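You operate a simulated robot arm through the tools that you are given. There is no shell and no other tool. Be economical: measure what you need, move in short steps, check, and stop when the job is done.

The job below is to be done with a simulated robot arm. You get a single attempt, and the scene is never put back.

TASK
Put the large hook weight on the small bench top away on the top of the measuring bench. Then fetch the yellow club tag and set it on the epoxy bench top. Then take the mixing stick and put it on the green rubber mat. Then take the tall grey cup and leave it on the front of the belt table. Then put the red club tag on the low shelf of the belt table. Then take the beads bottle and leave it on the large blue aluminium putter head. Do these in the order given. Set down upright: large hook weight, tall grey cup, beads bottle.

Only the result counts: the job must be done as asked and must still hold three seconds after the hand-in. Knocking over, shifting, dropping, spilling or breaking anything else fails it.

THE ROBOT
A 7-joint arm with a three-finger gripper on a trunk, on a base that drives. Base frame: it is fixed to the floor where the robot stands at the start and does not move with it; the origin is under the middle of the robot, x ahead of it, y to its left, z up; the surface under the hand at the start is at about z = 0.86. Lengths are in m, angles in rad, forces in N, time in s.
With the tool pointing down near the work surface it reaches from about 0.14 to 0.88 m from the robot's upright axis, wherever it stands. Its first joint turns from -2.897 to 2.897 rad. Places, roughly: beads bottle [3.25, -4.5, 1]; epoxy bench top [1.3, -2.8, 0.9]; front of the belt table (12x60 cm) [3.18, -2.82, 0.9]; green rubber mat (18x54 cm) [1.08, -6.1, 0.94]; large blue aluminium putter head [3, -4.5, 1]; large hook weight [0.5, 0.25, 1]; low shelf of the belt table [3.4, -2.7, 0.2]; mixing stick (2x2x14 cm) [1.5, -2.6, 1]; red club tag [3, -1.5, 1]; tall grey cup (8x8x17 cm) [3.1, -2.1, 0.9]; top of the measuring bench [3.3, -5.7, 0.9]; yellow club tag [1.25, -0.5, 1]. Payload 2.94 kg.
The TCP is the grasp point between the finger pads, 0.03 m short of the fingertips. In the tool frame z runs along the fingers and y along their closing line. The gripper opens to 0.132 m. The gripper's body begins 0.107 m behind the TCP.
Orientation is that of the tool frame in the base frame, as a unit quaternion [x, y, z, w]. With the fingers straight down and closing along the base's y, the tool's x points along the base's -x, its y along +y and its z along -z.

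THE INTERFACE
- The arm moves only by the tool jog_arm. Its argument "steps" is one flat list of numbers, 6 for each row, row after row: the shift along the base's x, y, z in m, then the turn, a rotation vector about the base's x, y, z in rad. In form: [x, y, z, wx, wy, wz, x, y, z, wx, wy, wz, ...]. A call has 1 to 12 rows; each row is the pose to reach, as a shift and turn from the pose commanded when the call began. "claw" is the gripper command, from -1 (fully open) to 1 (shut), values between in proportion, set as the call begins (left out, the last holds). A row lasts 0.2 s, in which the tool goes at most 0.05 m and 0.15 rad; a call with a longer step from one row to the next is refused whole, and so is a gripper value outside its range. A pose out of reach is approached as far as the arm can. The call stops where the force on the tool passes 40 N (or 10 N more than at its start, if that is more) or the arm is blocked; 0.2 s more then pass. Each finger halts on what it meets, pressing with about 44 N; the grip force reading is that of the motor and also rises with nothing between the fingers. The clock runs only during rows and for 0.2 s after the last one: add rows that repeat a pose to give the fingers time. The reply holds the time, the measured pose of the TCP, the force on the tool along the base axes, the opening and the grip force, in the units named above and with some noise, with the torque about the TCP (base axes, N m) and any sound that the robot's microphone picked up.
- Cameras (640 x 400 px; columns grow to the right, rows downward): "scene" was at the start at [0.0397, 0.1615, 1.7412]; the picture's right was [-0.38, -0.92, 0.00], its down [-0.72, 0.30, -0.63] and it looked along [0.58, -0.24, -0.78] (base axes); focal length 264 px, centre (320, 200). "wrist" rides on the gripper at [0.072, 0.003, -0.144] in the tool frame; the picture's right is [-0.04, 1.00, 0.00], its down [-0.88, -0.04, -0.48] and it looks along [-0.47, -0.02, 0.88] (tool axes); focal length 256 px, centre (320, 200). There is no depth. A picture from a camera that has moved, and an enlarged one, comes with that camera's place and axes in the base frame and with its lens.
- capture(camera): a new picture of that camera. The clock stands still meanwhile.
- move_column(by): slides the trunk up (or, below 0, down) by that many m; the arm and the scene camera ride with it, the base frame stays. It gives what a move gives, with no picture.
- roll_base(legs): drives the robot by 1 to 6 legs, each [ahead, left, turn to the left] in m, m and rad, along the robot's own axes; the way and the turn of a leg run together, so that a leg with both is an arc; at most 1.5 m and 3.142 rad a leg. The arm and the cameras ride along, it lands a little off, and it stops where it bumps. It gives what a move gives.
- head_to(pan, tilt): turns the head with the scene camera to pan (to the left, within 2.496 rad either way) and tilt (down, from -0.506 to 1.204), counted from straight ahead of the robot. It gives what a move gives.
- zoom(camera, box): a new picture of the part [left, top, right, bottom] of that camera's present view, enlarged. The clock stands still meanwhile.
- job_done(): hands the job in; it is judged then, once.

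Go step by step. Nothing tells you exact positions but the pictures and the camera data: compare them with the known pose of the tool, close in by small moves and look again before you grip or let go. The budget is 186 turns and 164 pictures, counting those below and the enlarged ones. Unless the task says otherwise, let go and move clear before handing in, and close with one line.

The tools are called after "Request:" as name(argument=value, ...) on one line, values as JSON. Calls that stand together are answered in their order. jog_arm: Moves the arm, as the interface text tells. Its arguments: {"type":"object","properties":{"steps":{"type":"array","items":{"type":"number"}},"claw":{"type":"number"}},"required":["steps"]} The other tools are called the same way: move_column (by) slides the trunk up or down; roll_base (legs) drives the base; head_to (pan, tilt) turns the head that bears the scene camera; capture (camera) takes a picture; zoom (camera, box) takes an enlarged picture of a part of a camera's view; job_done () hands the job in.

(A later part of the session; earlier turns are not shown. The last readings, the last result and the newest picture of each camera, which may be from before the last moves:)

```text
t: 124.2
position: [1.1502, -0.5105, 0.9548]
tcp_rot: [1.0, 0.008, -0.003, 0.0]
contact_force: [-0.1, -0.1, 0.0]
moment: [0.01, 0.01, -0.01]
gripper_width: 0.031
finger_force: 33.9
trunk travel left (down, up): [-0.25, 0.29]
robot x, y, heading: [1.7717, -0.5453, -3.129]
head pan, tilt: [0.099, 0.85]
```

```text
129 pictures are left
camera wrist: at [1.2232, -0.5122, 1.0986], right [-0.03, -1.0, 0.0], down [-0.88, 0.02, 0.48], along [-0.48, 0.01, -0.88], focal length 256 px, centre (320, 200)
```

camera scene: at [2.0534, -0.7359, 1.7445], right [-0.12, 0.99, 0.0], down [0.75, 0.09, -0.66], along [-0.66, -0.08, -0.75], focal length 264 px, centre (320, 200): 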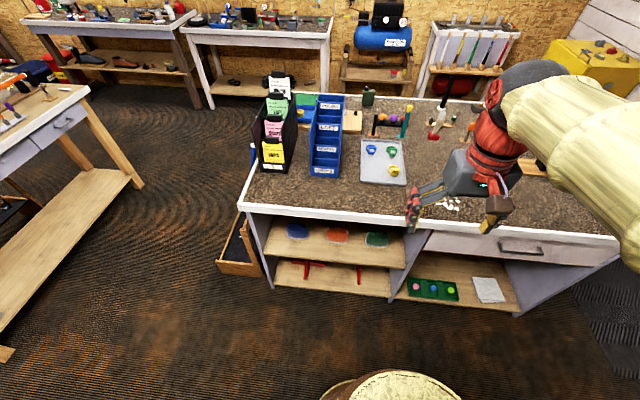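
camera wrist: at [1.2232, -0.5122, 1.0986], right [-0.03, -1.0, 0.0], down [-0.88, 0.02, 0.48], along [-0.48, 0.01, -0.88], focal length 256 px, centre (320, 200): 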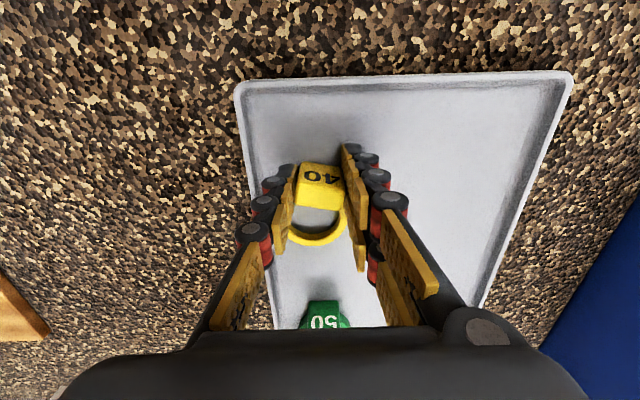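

Gripped at 31 mm. Lifting and tucking.

Request:
jog_arm(steps=[0, 0, 0.03, 0, 0, 0, 0, 0, 0.07, 0, 0, 0, 0, 0, 0.115, 0, 0, 0, 0, 0, 0.16, 0, 0, 0, 0, 0, 0.205, 0, 0, 0, 0, 0, 0.25, 0, 0, 0, 0.03, 0, 0.28, 0, 0, 0, 0.06, 0, 0.31, 0, 0, 0, 0.09, 0, 0.34, 0, 0, 0, 0.12, 0, 0.36, 0, 0, 0, 0.16, 0, 0.36, 0, 0, 0, 0.2, 0, 0.36, 0, 0, 0])

Request:
capture(camera="wrist")

```text
t: 126.8
position: [1.3499, -0.5114, 1.3151]
tcp_rot: [1.0, 0.009, -0.004, 0.0]
contact_force: [1.3, 0.3, 0.4]
moment: [0.0, 0.03, 0.02]
gripper_width: 0.0306
finger_force: 44.1
trunk travel left (down, up): [-0.25, 0.29]
robot x, y, heading: [1.7732, -0.5412, -3.129]
head pan, tilt: [0.099, 0.85]
```

```text
128 pictures are left
camera wrist: at [1.4229, -0.5127, 1.4582], right [-0.03, -1.0, 0.0], down [-0.88, 0.02, 0.48], along [-0.48, 0.01, -0.88], focal length 256 px, centre (320, 200)
```

wrist: 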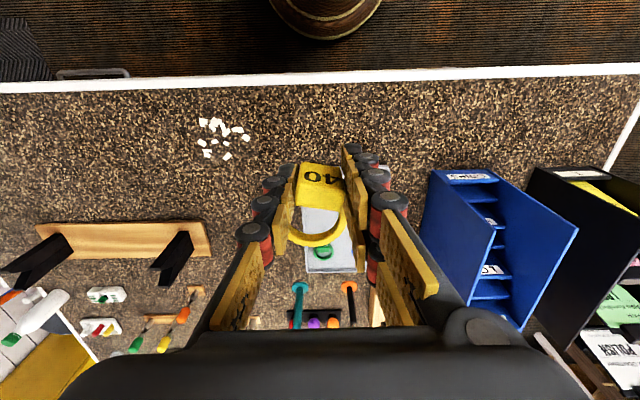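

Yellow tag held. I'll drive to the front of the epoxy bench.

Request:
roll_base(legs=[[-0.3, 0, 0], [0, 0, 1.56], [1.3, 0, 0], [0, -0.3, 0]])

Request:
head_to(pan=-0.1, tilt=0.85)

Request:
capture(camera="scene")

```text
t: 140.2
position: [1.7265, -2.2271, 1.3146]
tcp_rot: [0.708, 0.706, -0.003, 0.002]
contact_force: [0.3, 0.3, -0.4]
moment: [0.02, 0.01, 0.01]
gripper_width: 0.029
finger_force: 43.8
trunk travel left (down, up): [-0.25, 0.29]
robot x, y, heading: [1.7695, -1.8039, -1.576]
head pan, tilt: [0.099, 0.85]
```

```text
t: 141.0
position: [1.7273, -2.2274, 1.3139]
tcp_rot: [0.708, 0.707, -0.003, 0.003]
contact_force: [0.6, -0.2, 0.1]
moment: [0.01, 0.01, 0.03]
gripper_width: 0.0291
finger_force: 43.5
trunk travel left (down, up): [-0.25, 0.29]
robot x, y, heading: [1.7681, -1.8064, -1.577]
head pan, tilt: [-0.099, 0.85]
```

```text
127 pictures are left
camera scene: at [1.9493, -1.8531, 1.7444], right [-0.99, 0.1, 0.0], down [0.08, 0.75, -0.66], along [-0.07, -0.66, -0.75], focal length 264 px, centre (320, 200)
```

scene: 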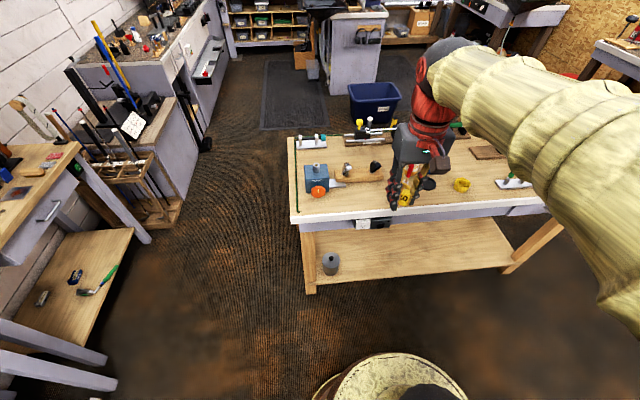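

I see the epoxy bench's left half. Zooming in for a free spot and the mixing stick.

Request:
zoom(camera="scene", box=[280, 110, 540, 230])

Request:
capture(camera="wrist")

```text
2.46 times, centred on (410, 170) of scene
camera zoom: at [1.9493, -1.8531, 1.7444], right [-0.99, 0.1, 0.0], down [0.08, 0.75, -0.66], along [-0.07, -0.66, -0.75], focal length 651 px, centre (98, 274)
```

zoom: 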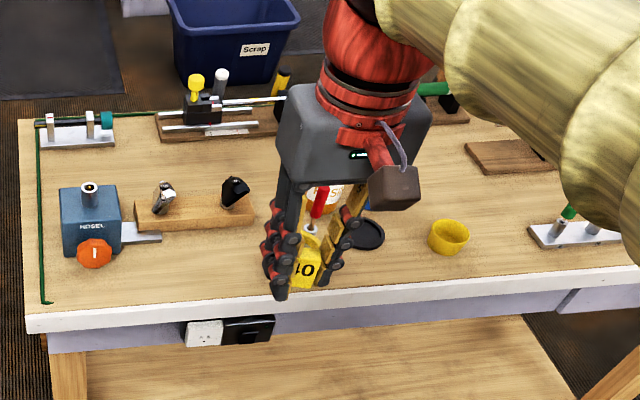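

```text
125 pictures are left
camera wrist: at [1.7297, -2.1538, 1.4578], right [1.0, -0.05, 0.0], down [-0.04, -0.87, 0.48], along [-0.02, -0.48, -0.88], focal length 256 px, centre (320, 200)
```

wrist: 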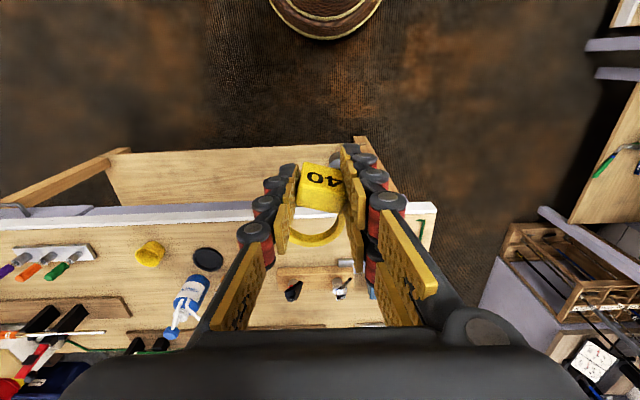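

A free spot exists at the front near (1.70, -2.55). I'll move over it.

Request:
jog_arm(steps=[-0.004, -0.045, 0, 0, 0, 0, -0.008, -0.09, 0, 0, 0, 0, -0.012, -0.135, 0, 0, 0, 0, -0.016, -0.18, 0, 0, 0, 0, -0.02, -0.225, 0, 0, 0, 0, -0.024, -0.27, 0, 0, 0, 0, -0.027, -0.3, -0.03, 0, 0, 0, -0.027, -0.323, -0.07, 0, 0, 0, -0.027, -0.323, -0.115, 0, 0, 0, -0.027, -0.323, -0.16, 0, 0, 0, -0.027, -0.323, -0.205, 0, 0, 0, -0.027, -0.323, -0.25, 0, 0, 0])

Request:
capture(camera="wrist")

Request:
zoom(camera="scene", box=[280, 110, 540, 230])

```text
t: 143.6
position: [1.7011, -2.551, 1.0652]
tcp_rot: [0.708, 0.706, -0.003, 0.003]
contact_force: [-1.3, -0.2, -0.1]
moment: [0.06, 0.0, 0.04]
gripper_width: 0.0291
finger_force: 44.2
trunk travel left (down, up): [-0.25, 0.29]
robot x, y, heading: [1.7673, -1.803, -1.575]
head pan, tilt: [-0.099, 0.85]
```

```text
124 pictures are left
camera wrist: at [1.7043, -2.4768, 1.209], right [1.0, -0.05, 0.0], down [-0.04, -0.87, 0.48], along [-0.02, -0.48, -0.88], focal length 256 px, centre (320, 200)
```

wrist: 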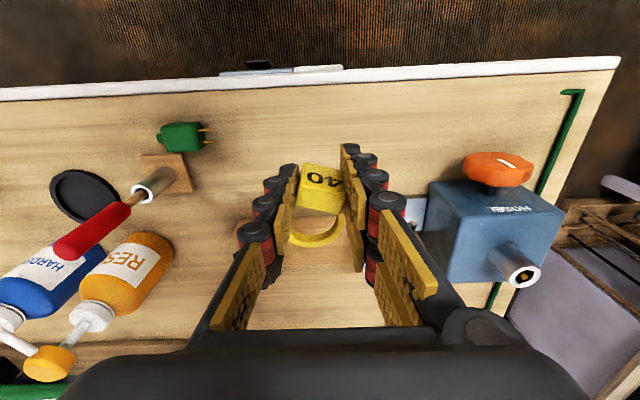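

```text
2.46 times, centred on (410, 170) of scene
camera zoom: at [1.9492, -1.8539, 1.7444], right [-0.99, 0.1, 0.0], down [0.08, 0.75, -0.66], along [-0.07, -0.66, -0.75], focal length 651 px, centre (98, 274)
```

zoom: 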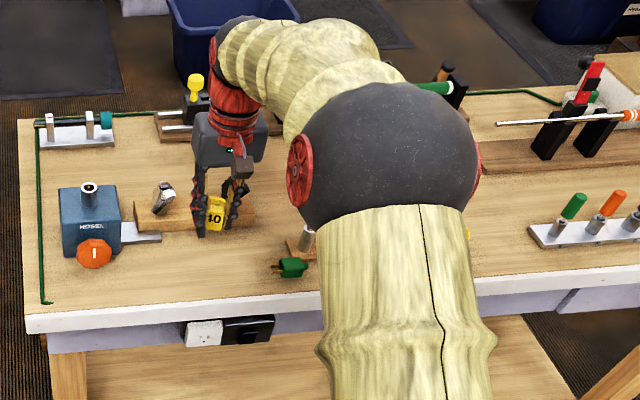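

Clear below. Descending slowly to contact.

Request:
jog_arm(steps=[0, 0, -0.04, 0, 0, 0, 0, 0, -0.07, 0, 0, 0, 0, 0, -0.085, 0, 0, 0, 0, 0, -0.095, 0, 0, 0, 0, 0, -0.103, 0, 0, 0, 0, 0, -0.11, 0, 0, 0, 0, 0, -0.117, 0, 0, 0])

Request:
capture(camera="wrist")

```text
t: 145.2
position: [1.6999, -2.5513, 0.9508]
tcp_rot: [0.708, 0.706, -0.005, 0.004]
contact_force: [-0.7, 2.4, 10.5]
moment: [0.02, 0.09, 0.0]
gripper_width: 0.0289
finger_force: 43.8
trunk travel left (down, up): [-0.25, 0.29]
robot x, y, heading: [1.7658, -1.8032, -1.574]
head pan, tilt: [-0.099, 0.85]
```

```text
122 pictures are left
camera wrist: at [1.7029, -2.4771, 1.0936], right [1.0, -0.05, 0.0], down [-0.04, -0.87, 0.49], along [-0.02, -0.49, -0.87], focal length 256 px, centre (320, 200)
```

wrist: 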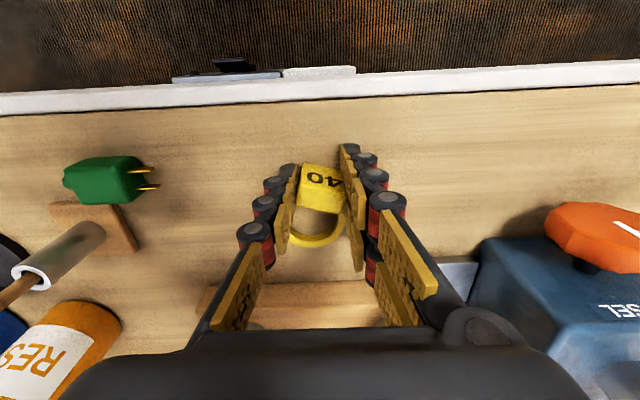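

Contact made. Open a little and rise.

Request:
jog_arm(steps=[0, 0, 0, 0, 0, 0, 0, 0, 0, 0, 0, 0, 0, 0, 0, 0, 0, 0], claw=0.1)

Request:
jog_arm(steps=[0, 0, 0.02, 0, 0, 0, 0, 0, 0.06, 0, 0, 0, 0, 0, 0.1, 0, 0, 0, 0, 0, 0.15, 0, 0, 0, 0, 0, 0.2, 0, 0, 0, 0, 0, 0.25, 0, 0, 0, 0, 0, 0.28, 0, 0, 0])

Request:
capture(camera="wrist")

```text
t: 146.0
position: [1.7001, -2.548, 0.9475]
tcp_rot: [0.708, 0.706, -0.003, 0.003]
contact_force: [0.1, -1.5, 3.2]
moment: [0.01, 0.0, -0.04]
gripper_width: 0.0591
finger_force: 0.1
trunk travel left (down, up): [-0.25, 0.29]
robot x, y, heading: [1.7698, -1.8069, -1.574]
head pan, tilt: [-0.099, 0.85]
```

```text
t: 147.6
position: [1.6989, -2.5501, 1.2284]
tcp_rot: [0.708, 0.706, -0.002, 0.003]
contact_force: [-0.6, 0.6, 0.5]
moment: [-0.04, 0.0, 0.0]
gripper_width: 0.0594
finger_force: 0.0
trunk travel left (down, up): [-0.25, 0.29]
robot x, y, heading: [1.7694, -1.8048, -1.571]
head pan, tilt: [-0.099, 0.85]
```

```text
121 pictures are left
camera wrist: at [1.7016, -2.4767, 1.3727], right [1.0, -0.05, 0.0], down [-0.04, -0.88, 0.48], along [-0.02, -0.48, -0.88], focal length 256 px, centre (320, 200)
```

wrist: 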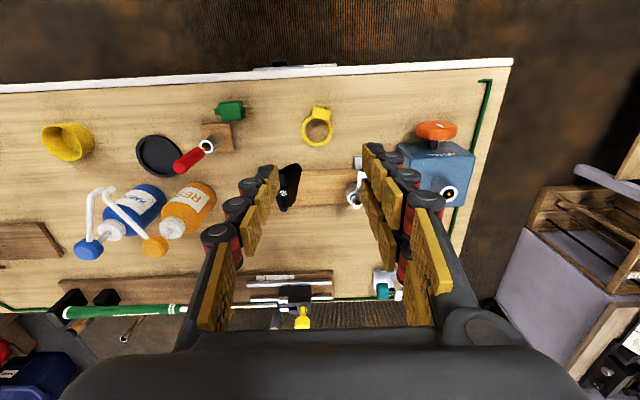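

The yellow tag rests on the epoxy bench. The mixing stick appears to stand (red handle) in a sleeve at about (1.511, -2.588), top ≈1.06. I'll move above it.

Request:
jog_arm(steps=[-0.045, -0.009, 0, 0, 0, 0, -0.09, -0.018, 0, 0, 0, 0, -0.135, -0.027, 0, 0, 0, 0, -0.18, -0.036, 0, 0, 0, 0, -0.188, -0.038, 0, 0, 0, 0, -0.188, -0.038, 0, 0, 0, 0])

Request:
capture(camera="wrist")

Request:
capture(camera="scene")

```text
t: 149.0
position: [1.5092, -2.5895, 1.2254]
tcp_rot: [0.708, 0.706, -0.003, 0.003]
contact_force: [1.0, -0.1, -0.3]
moment: [0.01, 0.0, 0.02]
gripper_width: 0.0595
finger_force: 0.2
trunk travel left (down, up): [-0.25, 0.29]
robot x, y, heading: [1.7688, -1.8078, -1.577]
head pan, tilt: [-0.099, 0.85]
```

```text
120 pictures are left
camera wrist: at [1.5131, -2.5154, 1.3696], right [1.0, -0.05, 0.0], down [-0.04, -0.88, 0.48], along [-0.02, -0.48, -0.88], focal length 256 px, centre (320, 200)
```

wrist: 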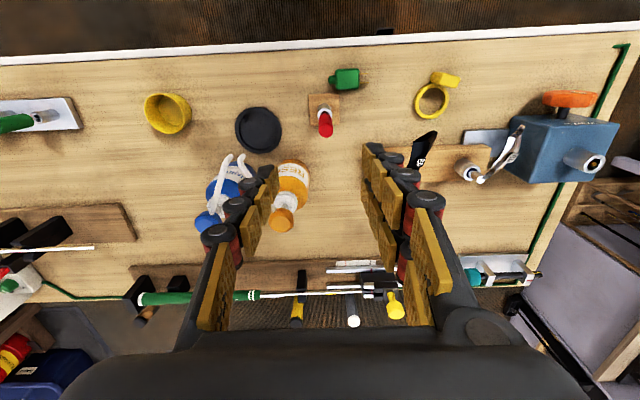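

```text
119 pictures are left
camera scene: at [1.9492, -1.8535, 1.7444], right [-0.99, 0.1, 0.0], down [0.08, 0.75, -0.66], along [-0.07, -0.66, -0.75], focal length 264 px, centre (320, 200)
```

scene: 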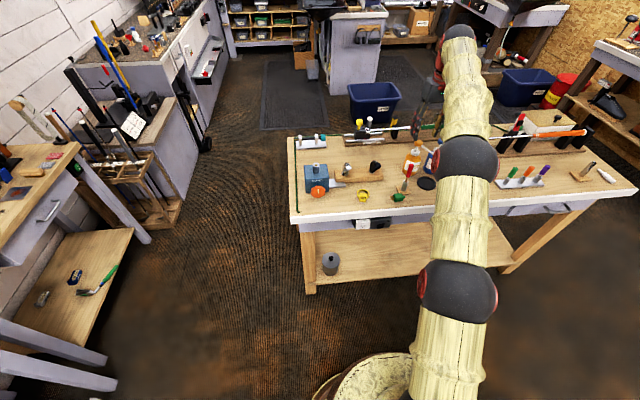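

Request:
zoom(camera="wrist", box=[220, 40, 420, 165])

Request:
zoom(camera="scene", box=[340, 130, 460, 220])

```text
3.20 times, centred on (320, 102) of wrist
camera zoom: at [1.5131, -2.5154, 1.3696], right [1.0, -0.05, 0.0], down [-0.04, -0.88, 0.48], along [-0.02, -0.48, -0.88], focal length 819 px, centre (320, 512)
```

zoom: 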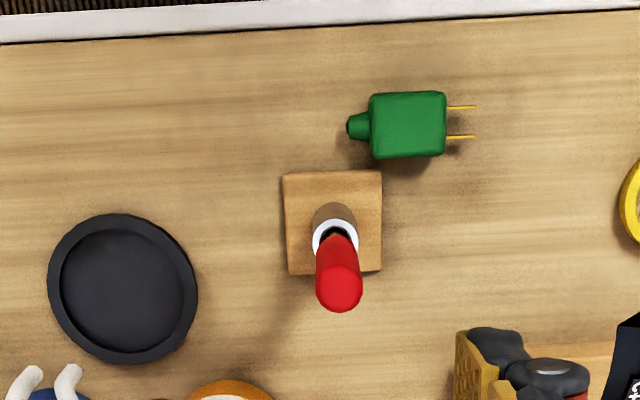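

```text
4.44 times, centred on (400, 175) of scene
camera zoom: at [1.9492, -1.8535, 1.7444], right [-0.99, 0.1, 0.0], down [0.08, 0.75, -0.66], along [-0.07, -0.66, -0.75], focal length 1175 px, centre (-36, 311)
```

zoom: 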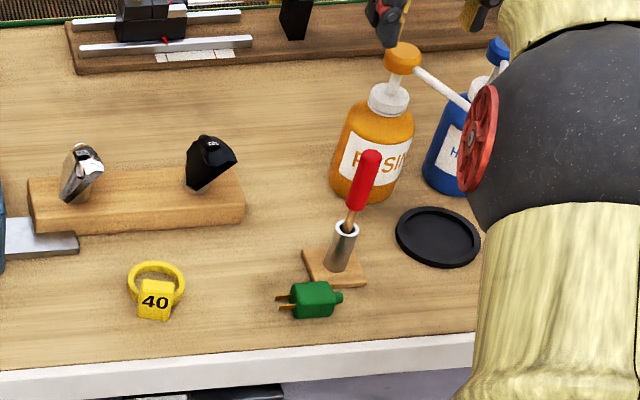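

The stick is vertical at (1.518, -2.587) with the red handle from z≈1.015 to 1.07. I'll descend to z=1.045 and grip the handle.

Request:
jog_arm(steps=[0.009, 0.002, 0, 0, 0, 0, 0.009, 0.002, -0.045, 0, 0, 0, 0.009, 0.002, -0.09, 0, 0, 0, 0.009, 0.002, -0.12, 0, 0, 0, 0.009, 0.002, -0.12, 0, 0, 0])

Request:
capture(camera="wrist")

```text
t: 150.2
position: [1.5199, -2.587, 1.1073]
tcp_rot: [0.708, 0.706, -0.004, 0.003]
contact_force: [0.1, -1.9, 0.4]
moment: [0.02, -0.01, -0.01]
gripper_width: 0.0596
finger_force: 0.1
trunk travel left (down, up): [-0.25, 0.29]
robot x, y, heading: [1.7657, -1.8032, -1.573]
head pan, tilt: [-0.099, 0.85]
```

```text
116 pictures are left
camera wrist: at [1.5228, -2.5142, 1.2508], right [1.0, -0.05, 0.0], down [-0.04, -0.87, 0.48], along [-0.02, -0.48, -0.88], focal length 256 px, centre (320, 200)
```

wrist: 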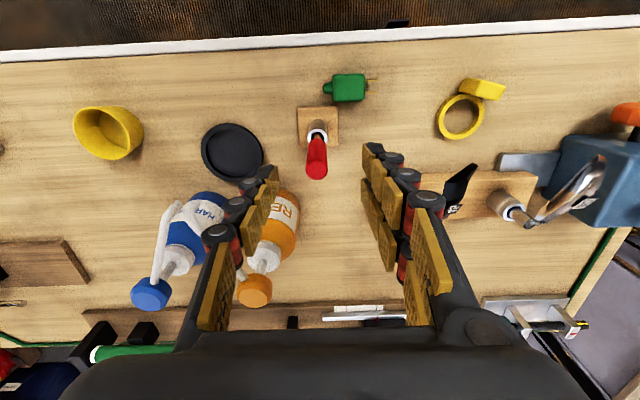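

Request:
jog_arm(steps=[-0.003, 0, -0.03, 0, 0, 0, -0.003, 0, -0.062, 0, 0, 0, -0.003, 0, -0.062, 0, 0, 0])

Request:
jog_arm(steps=[0, 0, 0, 0, 0, 0, 0, 0, 0, 0, 0, 0, 0, 0, 0, 0, 0, 0, 0, 0, 0, 0, 0, 0], claw=1)

Request:
capture(camera="wrist")

```text
t: 151.0
position: [1.5173, -2.5888, 1.0454]
tcp_rot: [0.708, 0.706, -0.002, 0.003]
contact_force: [0.3, 0.1, -0.7]
moment: [0.04, 0.02, 0.0]
gripper_width: 0.0597
finger_force: 0.1
trunk travel left (down, up): [-0.25, 0.29]
robot x, y, heading: [1.764, -1.8095, -1.569]
head pan, tilt: [-0.099, 0.85]
```

```text
t: 152.0
position: [1.5162, -2.5897, 1.046]
tcp_rot: [0.708, 0.706, -0.003, 0.003]
contact_force: [0.9, 0.5, 0.2]
moment: [0.0, 0.02, 0.0]
gripper_width: 0.0164
finger_force: 23.3
trunk travel left (down, up): [-0.25, 0.29]
robot x, y, heading: [1.7645, -1.8046, -1.572]
head pan, tilt: [-0.099, 0.85]
```

```text
115 pictures are left
camera wrist: at [1.5199, -2.5141, 1.1886], right [1.0, -0.05, 0.0], down [-0.04, -0.88, 0.48], along [-0.02, -0.48, -0.88], focal length 256 px, centre (320, 200)
```

wrist: 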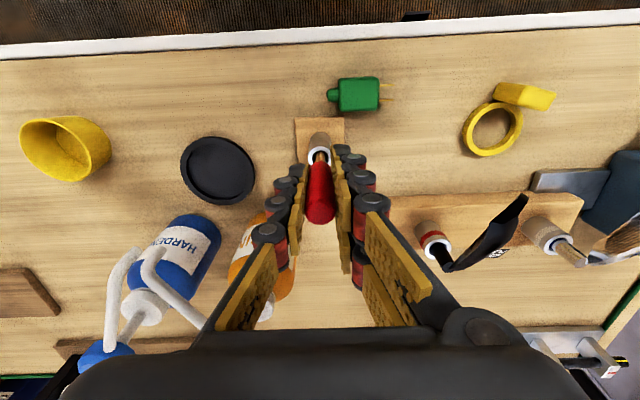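

Gripped at 16 mm. Lifting straight up.

Request:
jog_arm(steps=[0, 0, 0, 0, 0, 0, 0, 0, 0.025, 0, 0, 0, 0, 0, 0.055, 0, 0, 0, 0, 0, 0.085, 0, 0, 0, 0, 0, 0.12, 0, 0, 0, 0, 0, 0.16, 0, 0, 0, 0, 0, 0.2, 0, 0, 0, 0, 0, 0.24, 0, 0, 0, 0, 0, 0.28, 0, 0, 0])

Request:
capture(camera="scene")

Request:
zoom(camera="scene", box=[340, 90, 480, 210])

Request:
capture(camera="wrist")

```text
t: 154.0
position: [1.5256, -2.5663, 1.3174]
tcp_rot: [0.708, 0.706, -0.005, 0.003]
contact_force: [0.5, 1.8, -0.8]
moment: [-0.12, 0.07, -0.01]
gripper_width: 0.0154
finger_force: 42.1
out of reach, approached as far as the arm can: row 8, 9
trunk travel left (down, up): [-0.25, 0.29]
robot x, y, heading: [1.7745, -1.8066, -1.574]
head pan, tilt: [-0.099, 0.85]
```

```text
114 pictures are left
camera scene: at [1.9503, -1.8497, 1.7446], right [-0.99, 0.1, 0.0], down [0.08, 0.75, -0.66], along [-0.07, -0.66, -0.75], focal length 264 px, centre (320, 200)
```

scene: 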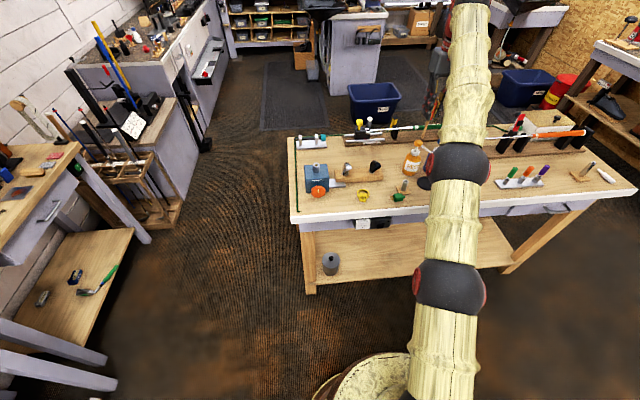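

```text
3.33 times, centred on (410, 150) of scene
camera zoom: at [1.9503, -1.8497, 1.7446], right [-0.99, 0.1, 0.0], down [0.08, 0.75, -0.66], along [-0.07, -0.66, -0.75], focal length 882 px, centre (20, 367)
```

zoom: 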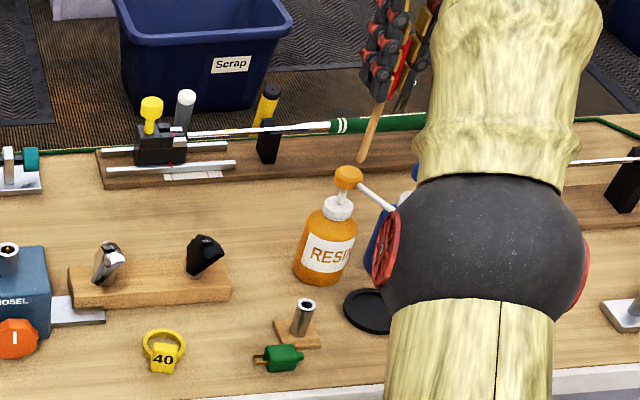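

```text
112 pictures are left
camera wrist: at [1.5286, -2.4911, 1.4608], right [1.0, -0.05, 0.0], down [-0.04, -0.87, 0.49], along [-0.02, -0.48, -0.87], focal length 256 px, centre (320, 200)
```

wrist: 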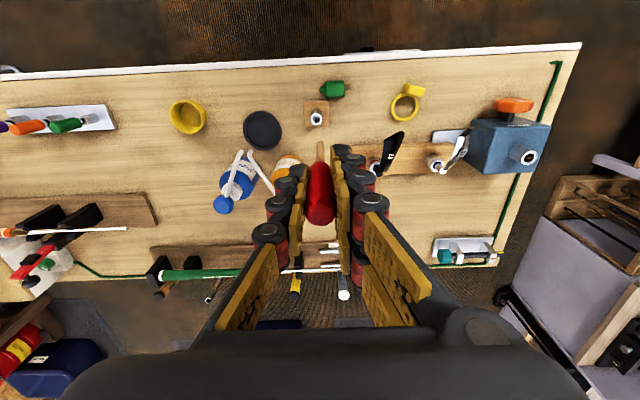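

The stick is out cleanly. I'll tuck the arm and drive round via the right corridor toward the green mat.

Request:
jog_arm(steps=[0.024, 0.037, 0, 0, 0, 0, 0.048, 0.074, 0, 0, 0, 0, 0.072, 0.111, 0, 0, 0, 0, 0.096, 0.148, 0, 0, 0, 0, 0.12, 0.185, 0, 0, 0, 0, 0.144, 0.222, 0, 0, 0, 0, 0.168, 0.259, 0, 0, 0, 0, 0.192, 0.296, 0, 0, 0, 0, 0.216, 0.333, 0, 0, 0, 0, 0.24, 0.37, 0, 0, 0, 0])

Request:
roll_base(legs=[[0.12, 0, 0], [0, -1.5, 0], [0, -0.27, 0], [1.5, 0, 0], [0.9, 0, 0]])

Request:
head_to(pan=0.3, tilt=0.55)

Request:
capture(camera="scene")

```text
t: 156.2
position: [1.7665, -2.1949, 1.3159]
tcp_rot: [0.709, 0.706, -0.003, 0.003]
contact_force: [0.7, 0.0, 0.5]
moment: [-0.01, 0.0, -0.01]
gripper_width: 0.0157
finger_force: 41.5
trunk travel left (down, up): [-0.25, 0.29]
robot x, y, heading: [1.7678, -1.8022, -1.576]
head pan, tilt: [-0.099, 0.85]
```

```text
t: 177.3
position: [-0.0249, -4.6966, 1.3151]
tcp_rot: [0.712, 0.702, -0.002, 0.002]
contact_force: [0.0, 0.2, 0.3]
moment: [0.0, 0.0, -0.02]
gripper_width: 0.0158
finger_force: 41.8
trunk travel left (down, up): [-0.25, 0.29]
robot x, y, heading: [-0.0153, -4.3049, -1.589]
head pan, tilt: [-0.099, 0.85]
```

```text
t: 178.2
position: [-0.0241, -4.6952, 1.316]
tcp_rot: [0.712, 0.702, -0.003, 0.003]
contact_force: [-0.7, 0.2, 0.5]
moment: [-0.01, 0.0, -0.03]
gripper_width: 0.0154
finger_force: 41.9
trunk travel left (down, up): [-0.25, 0.29]
robot x, y, heading: [-0.0176, -4.305, -1.589]
head pan, tilt: [0.3, 0.55]
```

```text
111 pictures are left
camera scene: at [0.1968, -4.3634, 1.7698], right [-0.96, -0.28, 0.0], down [-0.15, 0.5, -0.85], along [0.24, -0.82, -0.52], focal length 264 px, centre (320, 200)
```

scene: 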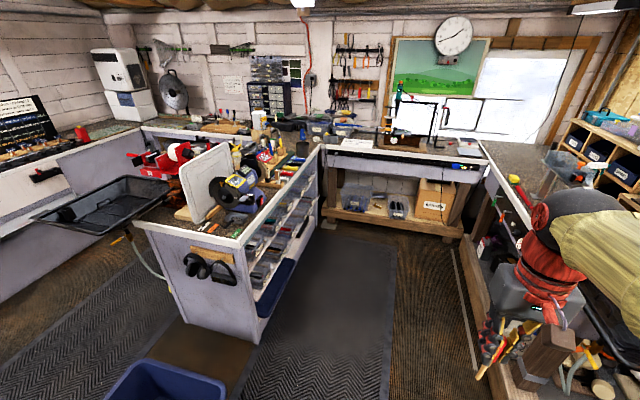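

Request:
zoom(camera="scene", box=[120, 90, 360, 240])

```text
2.67 times, centred on (240, 165) of scene
camera zoom: at [0.1968, -4.3634, 1.7698], right [-0.96, -0.28, 0.0], down [-0.15, 0.5, -0.85], along [0.24, -0.82, -0.52], focal length 705 px, centre (533, 293)
```

zoom: 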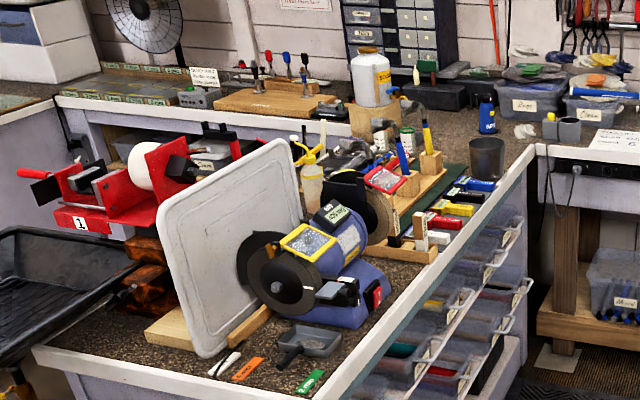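

The mat isn't clearly visible yet. I'll drive to the island's right side and look from above.

Request:
roll_base(legs=[[1.5, 0, 0], [0.2, 0, 0], [0, 0, 1.589]])

Request:
head_to(pan=0.0, tilt=0.75)

Request:
capture(camera="scene")

```text
t: 190.6
position: [0.3557, -5.9935, 1.3146]
tcp_rot: [-0.009, 1.0, 0.0, 0.004]
contact_force: [0.5, -0.8, 0.0]
moment: [0.0, 0.01, 0.0]
gripper_width: 0.0155
finger_force: 41.4
trunk travel left (down, up): [-0.25, 0.29]
robot x, y, heading: [-0.0338, -6.0018, 0.016]
head pan, tilt: [0.3, 0.55]
```

```text
t: 191.4
position: [0.3557, -5.9935, 1.3152]
tcp_rot: [-0.009, 1.0, 0.0, 0.004]
contact_force: [0.7, -0.2, 0.0]
moment: [0.03, -0.02, 0.02]
gripper_width: 0.0156
finger_force: 41.5
trunk travel left (down, up): [-0.25, 0.29]
robot x, y, heading: [-0.0332, -6.0018, 0.017]
head pan, tilt: [0.0, 0.75]
```

```text
109 pictures are left
camera scene: at [0.0153, -5.8083, 1.7525], right [0.02, -1.0, 0.0], down [-0.68, -0.01, -0.73], along [0.73, 0.01, -0.68], focal length 264 px, centre (320, 200)
```

scene: 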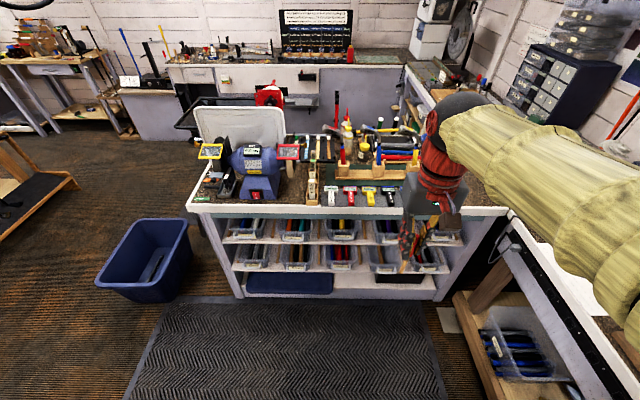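

Request:
zoom(camera="scene", box=[270, 110, 450, 220])

Request:
capture(camera="wrist")

```text
3.56 times, centred on (360, 165) of scene
camera zoom: at [0.0153, -5.8083, 1.7525], right [0.02, -1.0, 0.0], down [-0.68, -0.01, -0.73], along [0.73, 0.01, -0.68], focal length 940 px, centre (178, 324)
```

zoom: 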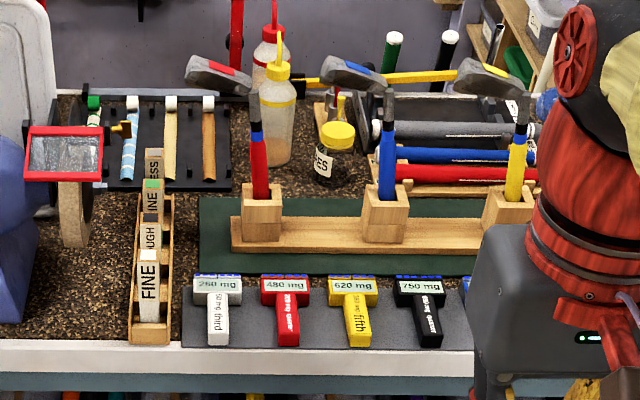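

```text
107 pictures are left
camera wrist: at [0.2826, -5.9919, 1.4589], right [0.03, 1.0, 0.0], down [0.88, -0.02, 0.48], along [0.48, -0.01, -0.88], focal length 256 px, centre (320, 200)
```

wrist: 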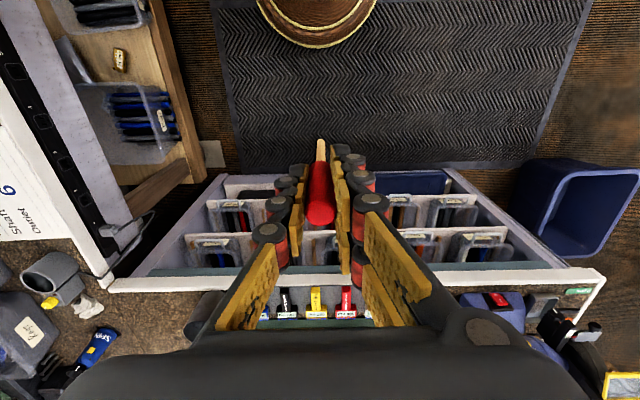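

The green mat (x≈1.01–1.19, y≈-5.83…-6.37) carries a rack of hammers; free strips are at its edges. I need a better view of its right end, so I drive closer and move the arm left.

Request:
roll_base(legs=[[0.25, 0, 0]])

Request:
jog_arm(steps=[-0.01, 0.045, 0.01, 0, 0, 0, -0.02, 0.09, 0.02, 0, 0, 0, -0.03, 0.135, 0.02, 0, 0, 0, -0.04, 0.18, 0.02, 0, 0, 0, -0.06, 0.22, 0.02, 0, 0, 0, -0.08, 0.26, 0.02, 0, 0, 0, -0.11, 0.3, 0.02, 0, 0, 0])

Request:
head_to(pan=-0.3, tilt=0.75)

Request:
capture(camera="scene")

```text
t: 193.3
position: [0.6119, -5.9901, 1.3146]
tcp_rot: [-0.009, 1.0, 0.0, 0.004]
contact_force: [0.6, -0.7, -0.1]
moment: [-0.01, 0.04, 0.02]
gripper_width: 0.0155
finger_force: 41.8
trunk travel left (down, up): [-0.25, 0.29]
robot x, y, heading: [0.2231, -5.9929, 0.018]
head pan, tilt: [0.0, 0.75]
```

```text
t: 194.9
position: [0.5004, -5.6903, 1.3339]
tcp_rot: [-0.008, 1.0, -0.002, 0.003]
contact_force: [-0.5, -0.6, 0.0]
moment: [-0.04, 0.02, 0.0]
gripper_width: 0.0152
finger_force: 41.2
trunk travel left (down, up): [-0.25, 0.29]
robot x, y, heading: [0.22, -5.9944, 0.014]
head pan, tilt: [0.0, 0.75]
```

```text
t: 195.7
position: [0.499, -5.6902, 1.3343]
tcp_rot: [-0.009, 1.0, -0.001, 0.003]
contact_force: [0.4, -0.8, 1.0]
moment: [-0.01, 0.02, 0.01]
gripper_width: 0.0152
finger_force: 41.1
trunk travel left (down, up): [-0.25, 0.29]
robot x, y, heading: [0.2199, -5.9963, 0.02]
head pan, tilt: [-0.3, 0.75]
```

```text
106 pictures are left
camera scene: at [0.2661, -5.8284, 1.7525], right [-0.28, -0.96, 0.0], down [-0.66, 0.19, -0.73], along [0.7, -0.2, -0.68], focal length 264 px, centre (320, 200)
```

scene: 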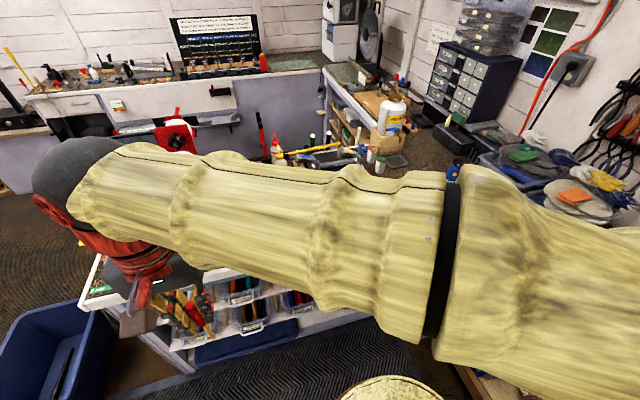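

The arm hides the mat; I'll use the wrist camera from above instead.

Request:
jog_arm(steps=[0.021, -0.0425, 0.004, 0, 0, 0, 0.042, -0.085, 0.008, 0, 0, 0, 0.063, -0.1275, 0.012, 0, 0, 0, 0.084, -0.17, 0.016, 0, 0, 0, 0.105, -0.2125, 0.02, 0, 0, 0, 0.126, -0.255, 0.024, 0, 0, 0, 0.147, -0.2975, 0.028, 0, 0, 0, 0.168, -0.34, 0.032, 0, 0, 0, 0.189, -0.3825, 0.036, 0, 0, 0, 0.21, -0.425, 0.04, 0, 0, 0, 0.231, -0.4675, 0.044, 0, 0, 0, 0.252, -0.51, 0.048, 0, 0, 0])

Request:
capture(camera="wrist")

Request:
head_to(pan=0.1, tilt=0.85)

Request:
capture(camera="scene")

```text
t: 198.3
position: [0.7551, -6.2014, 1.3822]
tcp_rot: [-0.009, 1.0, 0.001, 0.004]
contact_force: [0.5, -0.1, 0.1]
moment: [0.04, 0.02, 0.0]
gripper_width: 0.0153
finger_force: 41.7
trunk travel left (down, up): [-0.25, 0.29]
robot x, y, heading: [0.2217, -5.9961, 0.018]
head pan, tilt: [-0.3, 0.75]
```

```text
105 pictures are left
camera wrist: at [0.6813, -6.199, 1.5258], right [0.03, 1.0, 0.0], down [0.88, -0.02, 0.48], along [0.48, -0.01, -0.88], focal length 256 px, centre (320, 200)
```

wrist: 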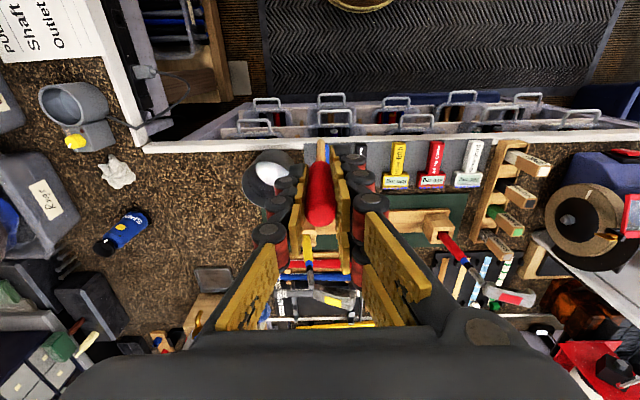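

```text
t: 199.2
position: [0.7545, -6.199, 1.3824]
tcp_rot: [-0.008, 1.0, 0.0, 0.004]
contact_force: [0.3, -0.2, 0.4]
moment: [0.03, 0.0, 0.03]
gripper_width: 0.0156
finger_force: 41.3
trunk travel left (down, up): [-0.25, 0.29]
robot x, y, heading: [0.2183, -5.993, 0.024]
head pan, tilt: [0.099, 0.85]
```

```text
104 pictures are left
camera scene: at [0.2641, -5.7963, 1.7445], right [0.12, -0.99, 0.0], down [-0.75, -0.09, -0.66], along [0.66, 0.08, -0.75], focal length 264 px, centre (320, 200)
```

scene: 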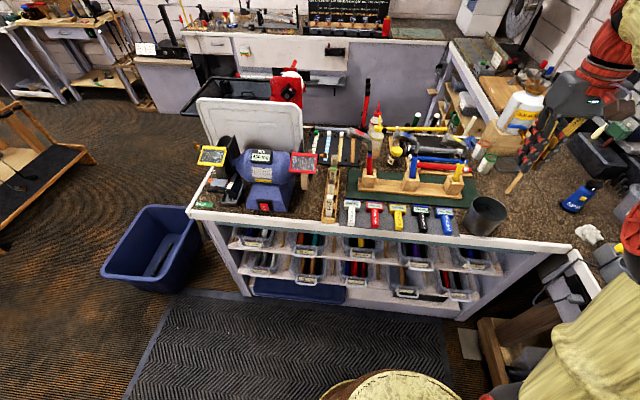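

Now a good view of the island; zooming in.

Request:
zoom(camera="scene", box=[310, 110, 520, 240])

Request:
zoom(camera="wrist", box=[220, 120, 540, 320])

```text
3.05 times, centred on (415, 175) of scene
camera zoom: at [0.2641, -5.7963, 1.7445], right [0.12, -0.99, 0.0], down [-0.75, -0.09, -0.66], along [0.66, 0.08, -0.75], focal length 806 px, centre (30, 276)
```

zoom: 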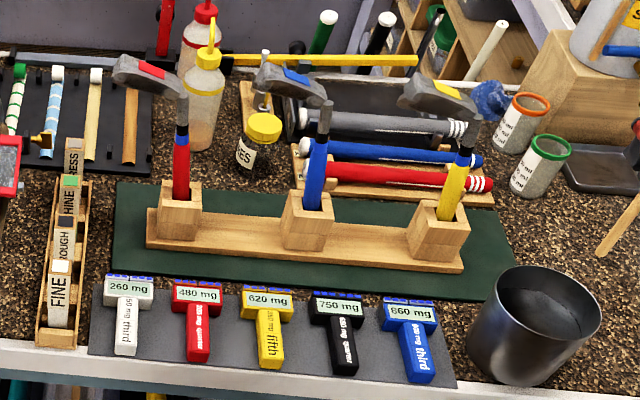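

```text
2.00 times, centred on (380, 220) of wrist
camera zoom: at [0.68, -6.1971, 1.5264], right [0.03, 1.0, 0.0], down [0.88, -0.02, 0.48], along [0.48, -0.01, -0.88], focal length 512 px, centre (200, 160)
```

zoom: 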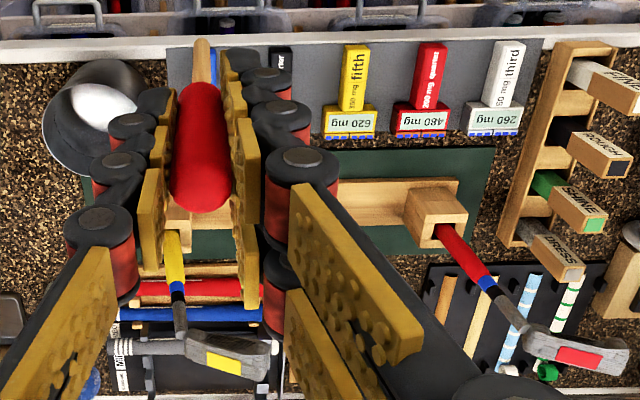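

The mat's right end strip (y≈-6.31…-6.365) is free, but the stick must lie horizontally. Plan: lay the stick on the clear bench area near (1.0, -6.5), re-grip it across its middle, then place it along x on the strip. First I shift the base closer.

Request:
roll_base(legs=[[0.1, -0.25, -0.02]])

Request:
capture(camera="wrist")

Request:
capture(camera="scene")

```text
t: 201.1
position: [0.8495, -6.4673, 1.3819]
tcp_rot: [0.004, 1.0, 0.0, 0.003]
contact_force: [0.1, -1.0, -0.1]
moment: [0.05, -0.03, -0.03]
gripper_width: 0.0155
finger_force: 41.7
trunk travel left (down, up): [-0.25, 0.29]
robot x, y, heading: [0.3213, -6.2518, -0.008]
head pan, tilt: [0.099, 0.85]
```

```text
101 pictures are left
camera wrist: at [0.775, -6.4634, 1.526], right [0.05, 1.0, 0.0], down [0.88, -0.04, 0.48], along [0.48, -0.02, -0.88], focal length 256 px, centre (320, 200)
```

wrist: 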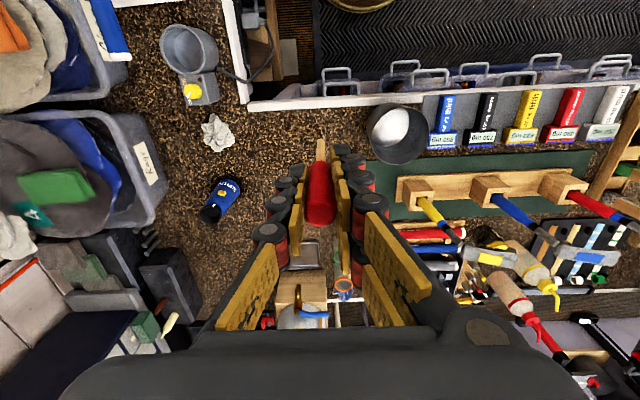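

```text
100 pictures are left
camera scene: at [0.3688, -6.0525, 1.7445], right [0.09, -1.0, 0.0], down [-0.75, -0.07, -0.66], along [0.66, 0.06, -0.75], focal length 264 px, centre (320, 200)
```

scene: 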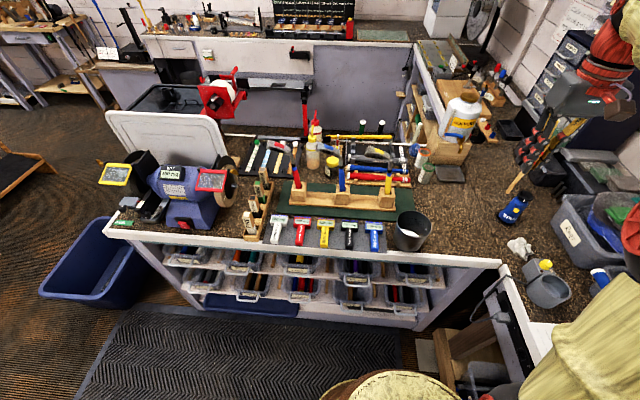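

The area around (1.0, -6.5) is free. I'll pitch the tool 60° forward while lowering to about z 1.15.

Request:
jog_arm(steps=[0.0115, -0.005, -0.033, 0, -0.1496, 0, 0.023, -0.01, -0.066, 0, -0.2992, 0, 0.0345, -0.015, -0.099, 0, -0.4488, 0, 0.046, -0.02, -0.132, 0, -0.5984, 0, 0.0575, -0.025, -0.165, 0, -0.748, 0, 0.069, -0.03, -0.198, 0, -0.8976, 0, 0.0805, -0.034, -0.23, 0, -1.047, 0, 0.0805, -0.034, -0.23, 0, -1.047, 0])

Request:
capture(camera="scene")

Request:
capture(camera="wrist")

```text
t: 202.9
position: [0.9297, -6.5004, 1.1527]
tcp_rot: [0.003, 0.864, 0.001, 0.504]
contact_force: [-0.1, -0.2, -1.2]
moment: [-0.01, 0.0, 0.01]
gripper_width: 0.0155
finger_force: 41.3
trunk travel left (down, up): [-0.25, 0.29]
robot x, y, heading: [0.3159, -6.2466, -0.002]
head pan, tilt: [0.099, 0.85]
```

```text
99 pictures are left
camera scene: at [0.3682, -6.0517, 1.7445], right [0.09, -1.0, 0.0], down [-0.75, -0.07, -0.66], along [0.66, 0.06, -0.75], focal length 264 px, centre (320, 200)
```

scene: 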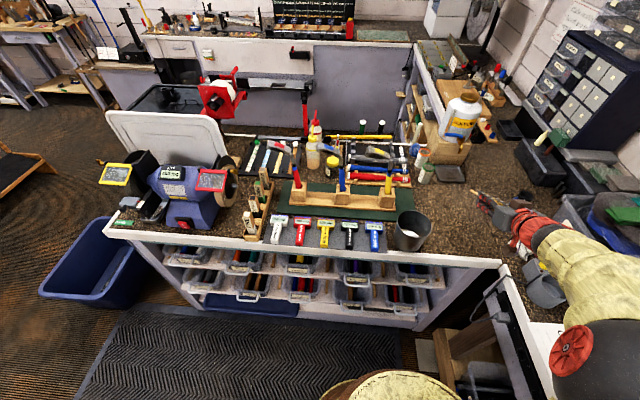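

```text
98 pictures are left
camera wrist: at [0.7673, -6.4969, 1.1622], right [0.03, 1.0, 0.04], down [0.02, -0.04, 1.0], along [1.0, -0.02, -0.02], focal length 256 px, centre (320, 200)
```

wrist: 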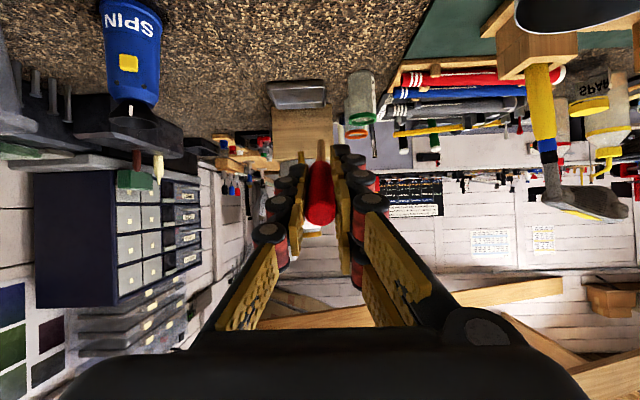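

Pitch is set; lowering till the tip touches.

Request:
jog_arm(steps=[0.01, 0, -0.045, 0, 0, 0, 0.02, 0, -0.09, 0, 0, 0, 0.03, 0, -0.135, 0, 0, 0, 0.03, 0, -0.155, 0, 0, 0, 0.03, 0, -0.165, 0, 0, 0, 0.03, 0, -0.165, 0, 0, 0])

Request:
zoom(camera="scene", box=[400, 150, 600, 280])

Request:
capture(camera="wrist")

```text
t: 204.3
position: [0.9601, -6.5011, 0.9885]
tcp_rot: [0.003, 0.864, 0.001, 0.503]
contact_force: [0.2, -0.6, 0.7]
moment: [0.02, -0.11, -0.01]
gripper_width: 0.0153
finger_force: 41.4
trunk travel left (down, up): [-0.25, 0.29]
robot x, y, heading: [0.3213, -6.249, -0.008]
head pan, tilt: [0.099, 0.85]
```

```text
3.08 times, centred on (500, 215) of scene
camera zoom: at [0.3682, -6.0516, 1.7445], right [0.09, -1.0, 0.0], down [-0.75, -0.07, -0.66], along [0.66, 0.06, -0.75], focal length 814 px, centre (-234, 154)
```

zoom: 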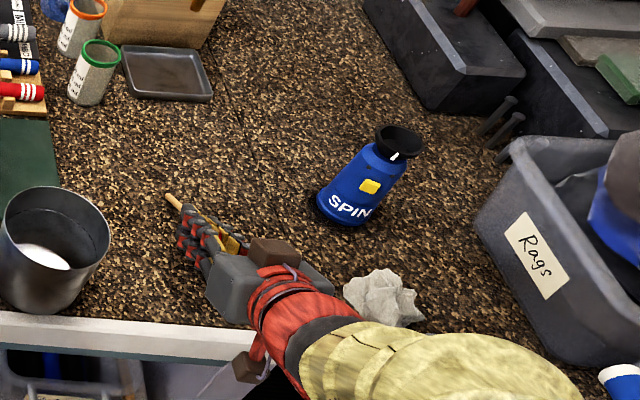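

```text
96 pictures are left
camera wrist: at [0.7984, -6.497, 0.997], right [0.03, 1.0, 0.04], down [0.02, -0.04, 1.0], along [1.0, -0.02, -0.02], focal length 256 px, centre (320, 200)
```

wrist: 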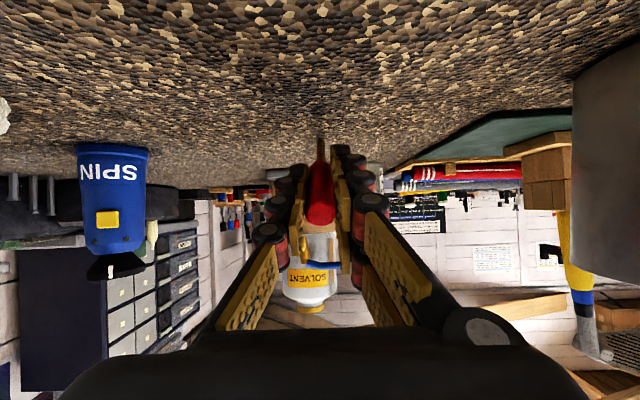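

Request:
jog_arm(steps=[0, 0, -0.005, 0, 0, 0, 0, 0, -0.01, 0, 0, 0, 0, 0, -0.015, 0, 0, 0])

Request:
zoom(camera="scene", box=[430, 190, 530, 255])

```text
t: 205.1
position: [0.9595, -6.5023, 0.9755]
tcp_rot: [0.002, 0.863, 0.001, 0.504]
contact_force: [-7.4, -0.7, 18.8]
moment: [-0.03, -1.6, -0.16]
gripper_width: 0.0157
finger_force: 41.6
trunk travel left (down, up): [-0.25, 0.29]
robot x, y, heading: [0.318, -6.2512, -0.007]
head pan, tilt: [0.099, 0.85]
```

```text
6.15 times, centred on (480, 222) of scene
camera zoom: at [0.3655, -6.0511, 1.7445], right [0.09, -1.0, 0.0], down [-0.75, -0.07, -0.66], along [0.66, 0.06, -0.75], focal length 1627 px, centre (-665, 62)
```

zoom: 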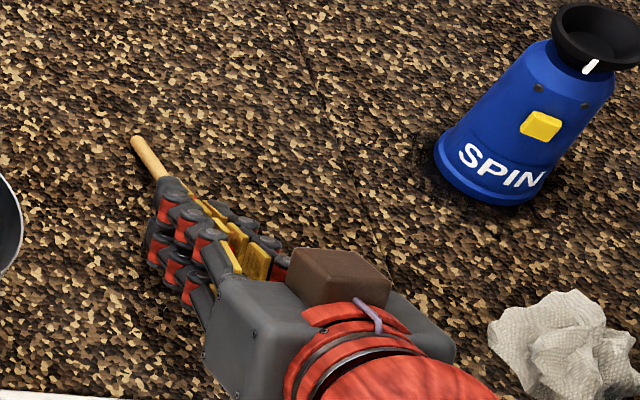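

Tip touches. I back off a few mm and release so the handle drops the last centimetres onto clear bench.

Request:
jog_arm(steps=[0, 0, 0.004, 0, 0, 0, 0, 0, 0.004, 0, 0, 0])

Request:
jog_arm(steps=[0, 0, 0, 0, 0, 0, 0, 0, 0, 0, 0, 0, 0, 0, 0, 0, 0, 0], claw=0.1)

Request:
capture(camera="wrist")

Request:
zoom(camera="scene", box=[430, 190, 530, 255])

```text
t: 205.7
position: [0.9585, -6.501, 0.9745]
tcp_rot: [0.004, 0.865, 0.002, 0.501]
contact_force: [0.1, -1.4, 2.2]
moment: [-0.1, -0.25, -0.15]
gripper_width: 0.0155
finger_force: 41.7
trunk travel left (down, up): [-0.25, 0.29]
robot x, y, heading: [0.3187, -6.2495, -0.01]
head pan, tilt: [0.099, 0.85]
```

```text
t: 206.5
position: [0.9594, -6.4997, 0.9765]
tcp_rot: [0.003, 0.864, 0.001, 0.504]
contact_force: [0.0, 0.5, -0.6]
moment: [0.0, -0.02, -0.01]
gripper_width: 0.0596
finger_force: 0.1
trunk travel left (down, up): [-0.25, 0.29]
robot x, y, heading: [0.3194, -6.252, -0.007]
head pan, tilt: [0.099, 0.85]
```

```text
94 pictures are left
camera wrist: at [0.798, -6.4965, 0.9856], right [0.03, 1.0, 0.04], down [0.02, -0.04, 1.0], along [1.0, -0.02, -0.02], focal length 256 px, centre (320, 200)
```

wrist: 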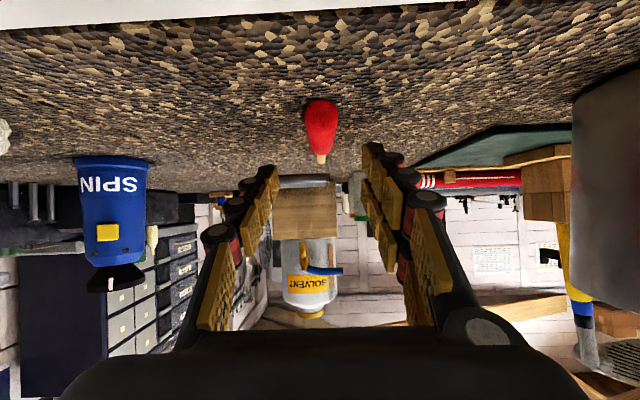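

```text
6.15 times, centred on (480, 222) of scene
camera zoom: at [0.3683, -6.0516, 1.7444], right [0.09, -1.0, 0.0], down [-0.75, -0.07, -0.66], along [0.66, 0.06, -0.75], focal length 1627 px, centre (-665, 62)
```

zoom: 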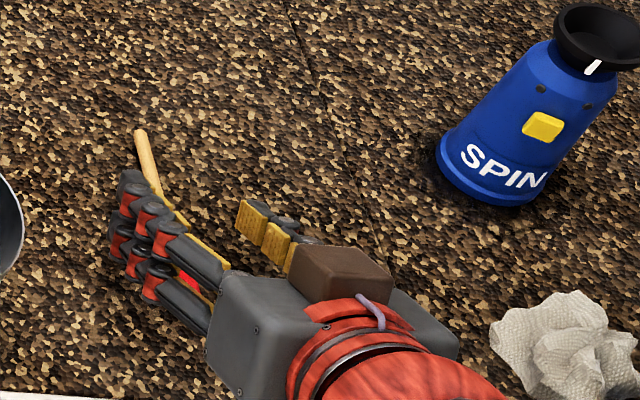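

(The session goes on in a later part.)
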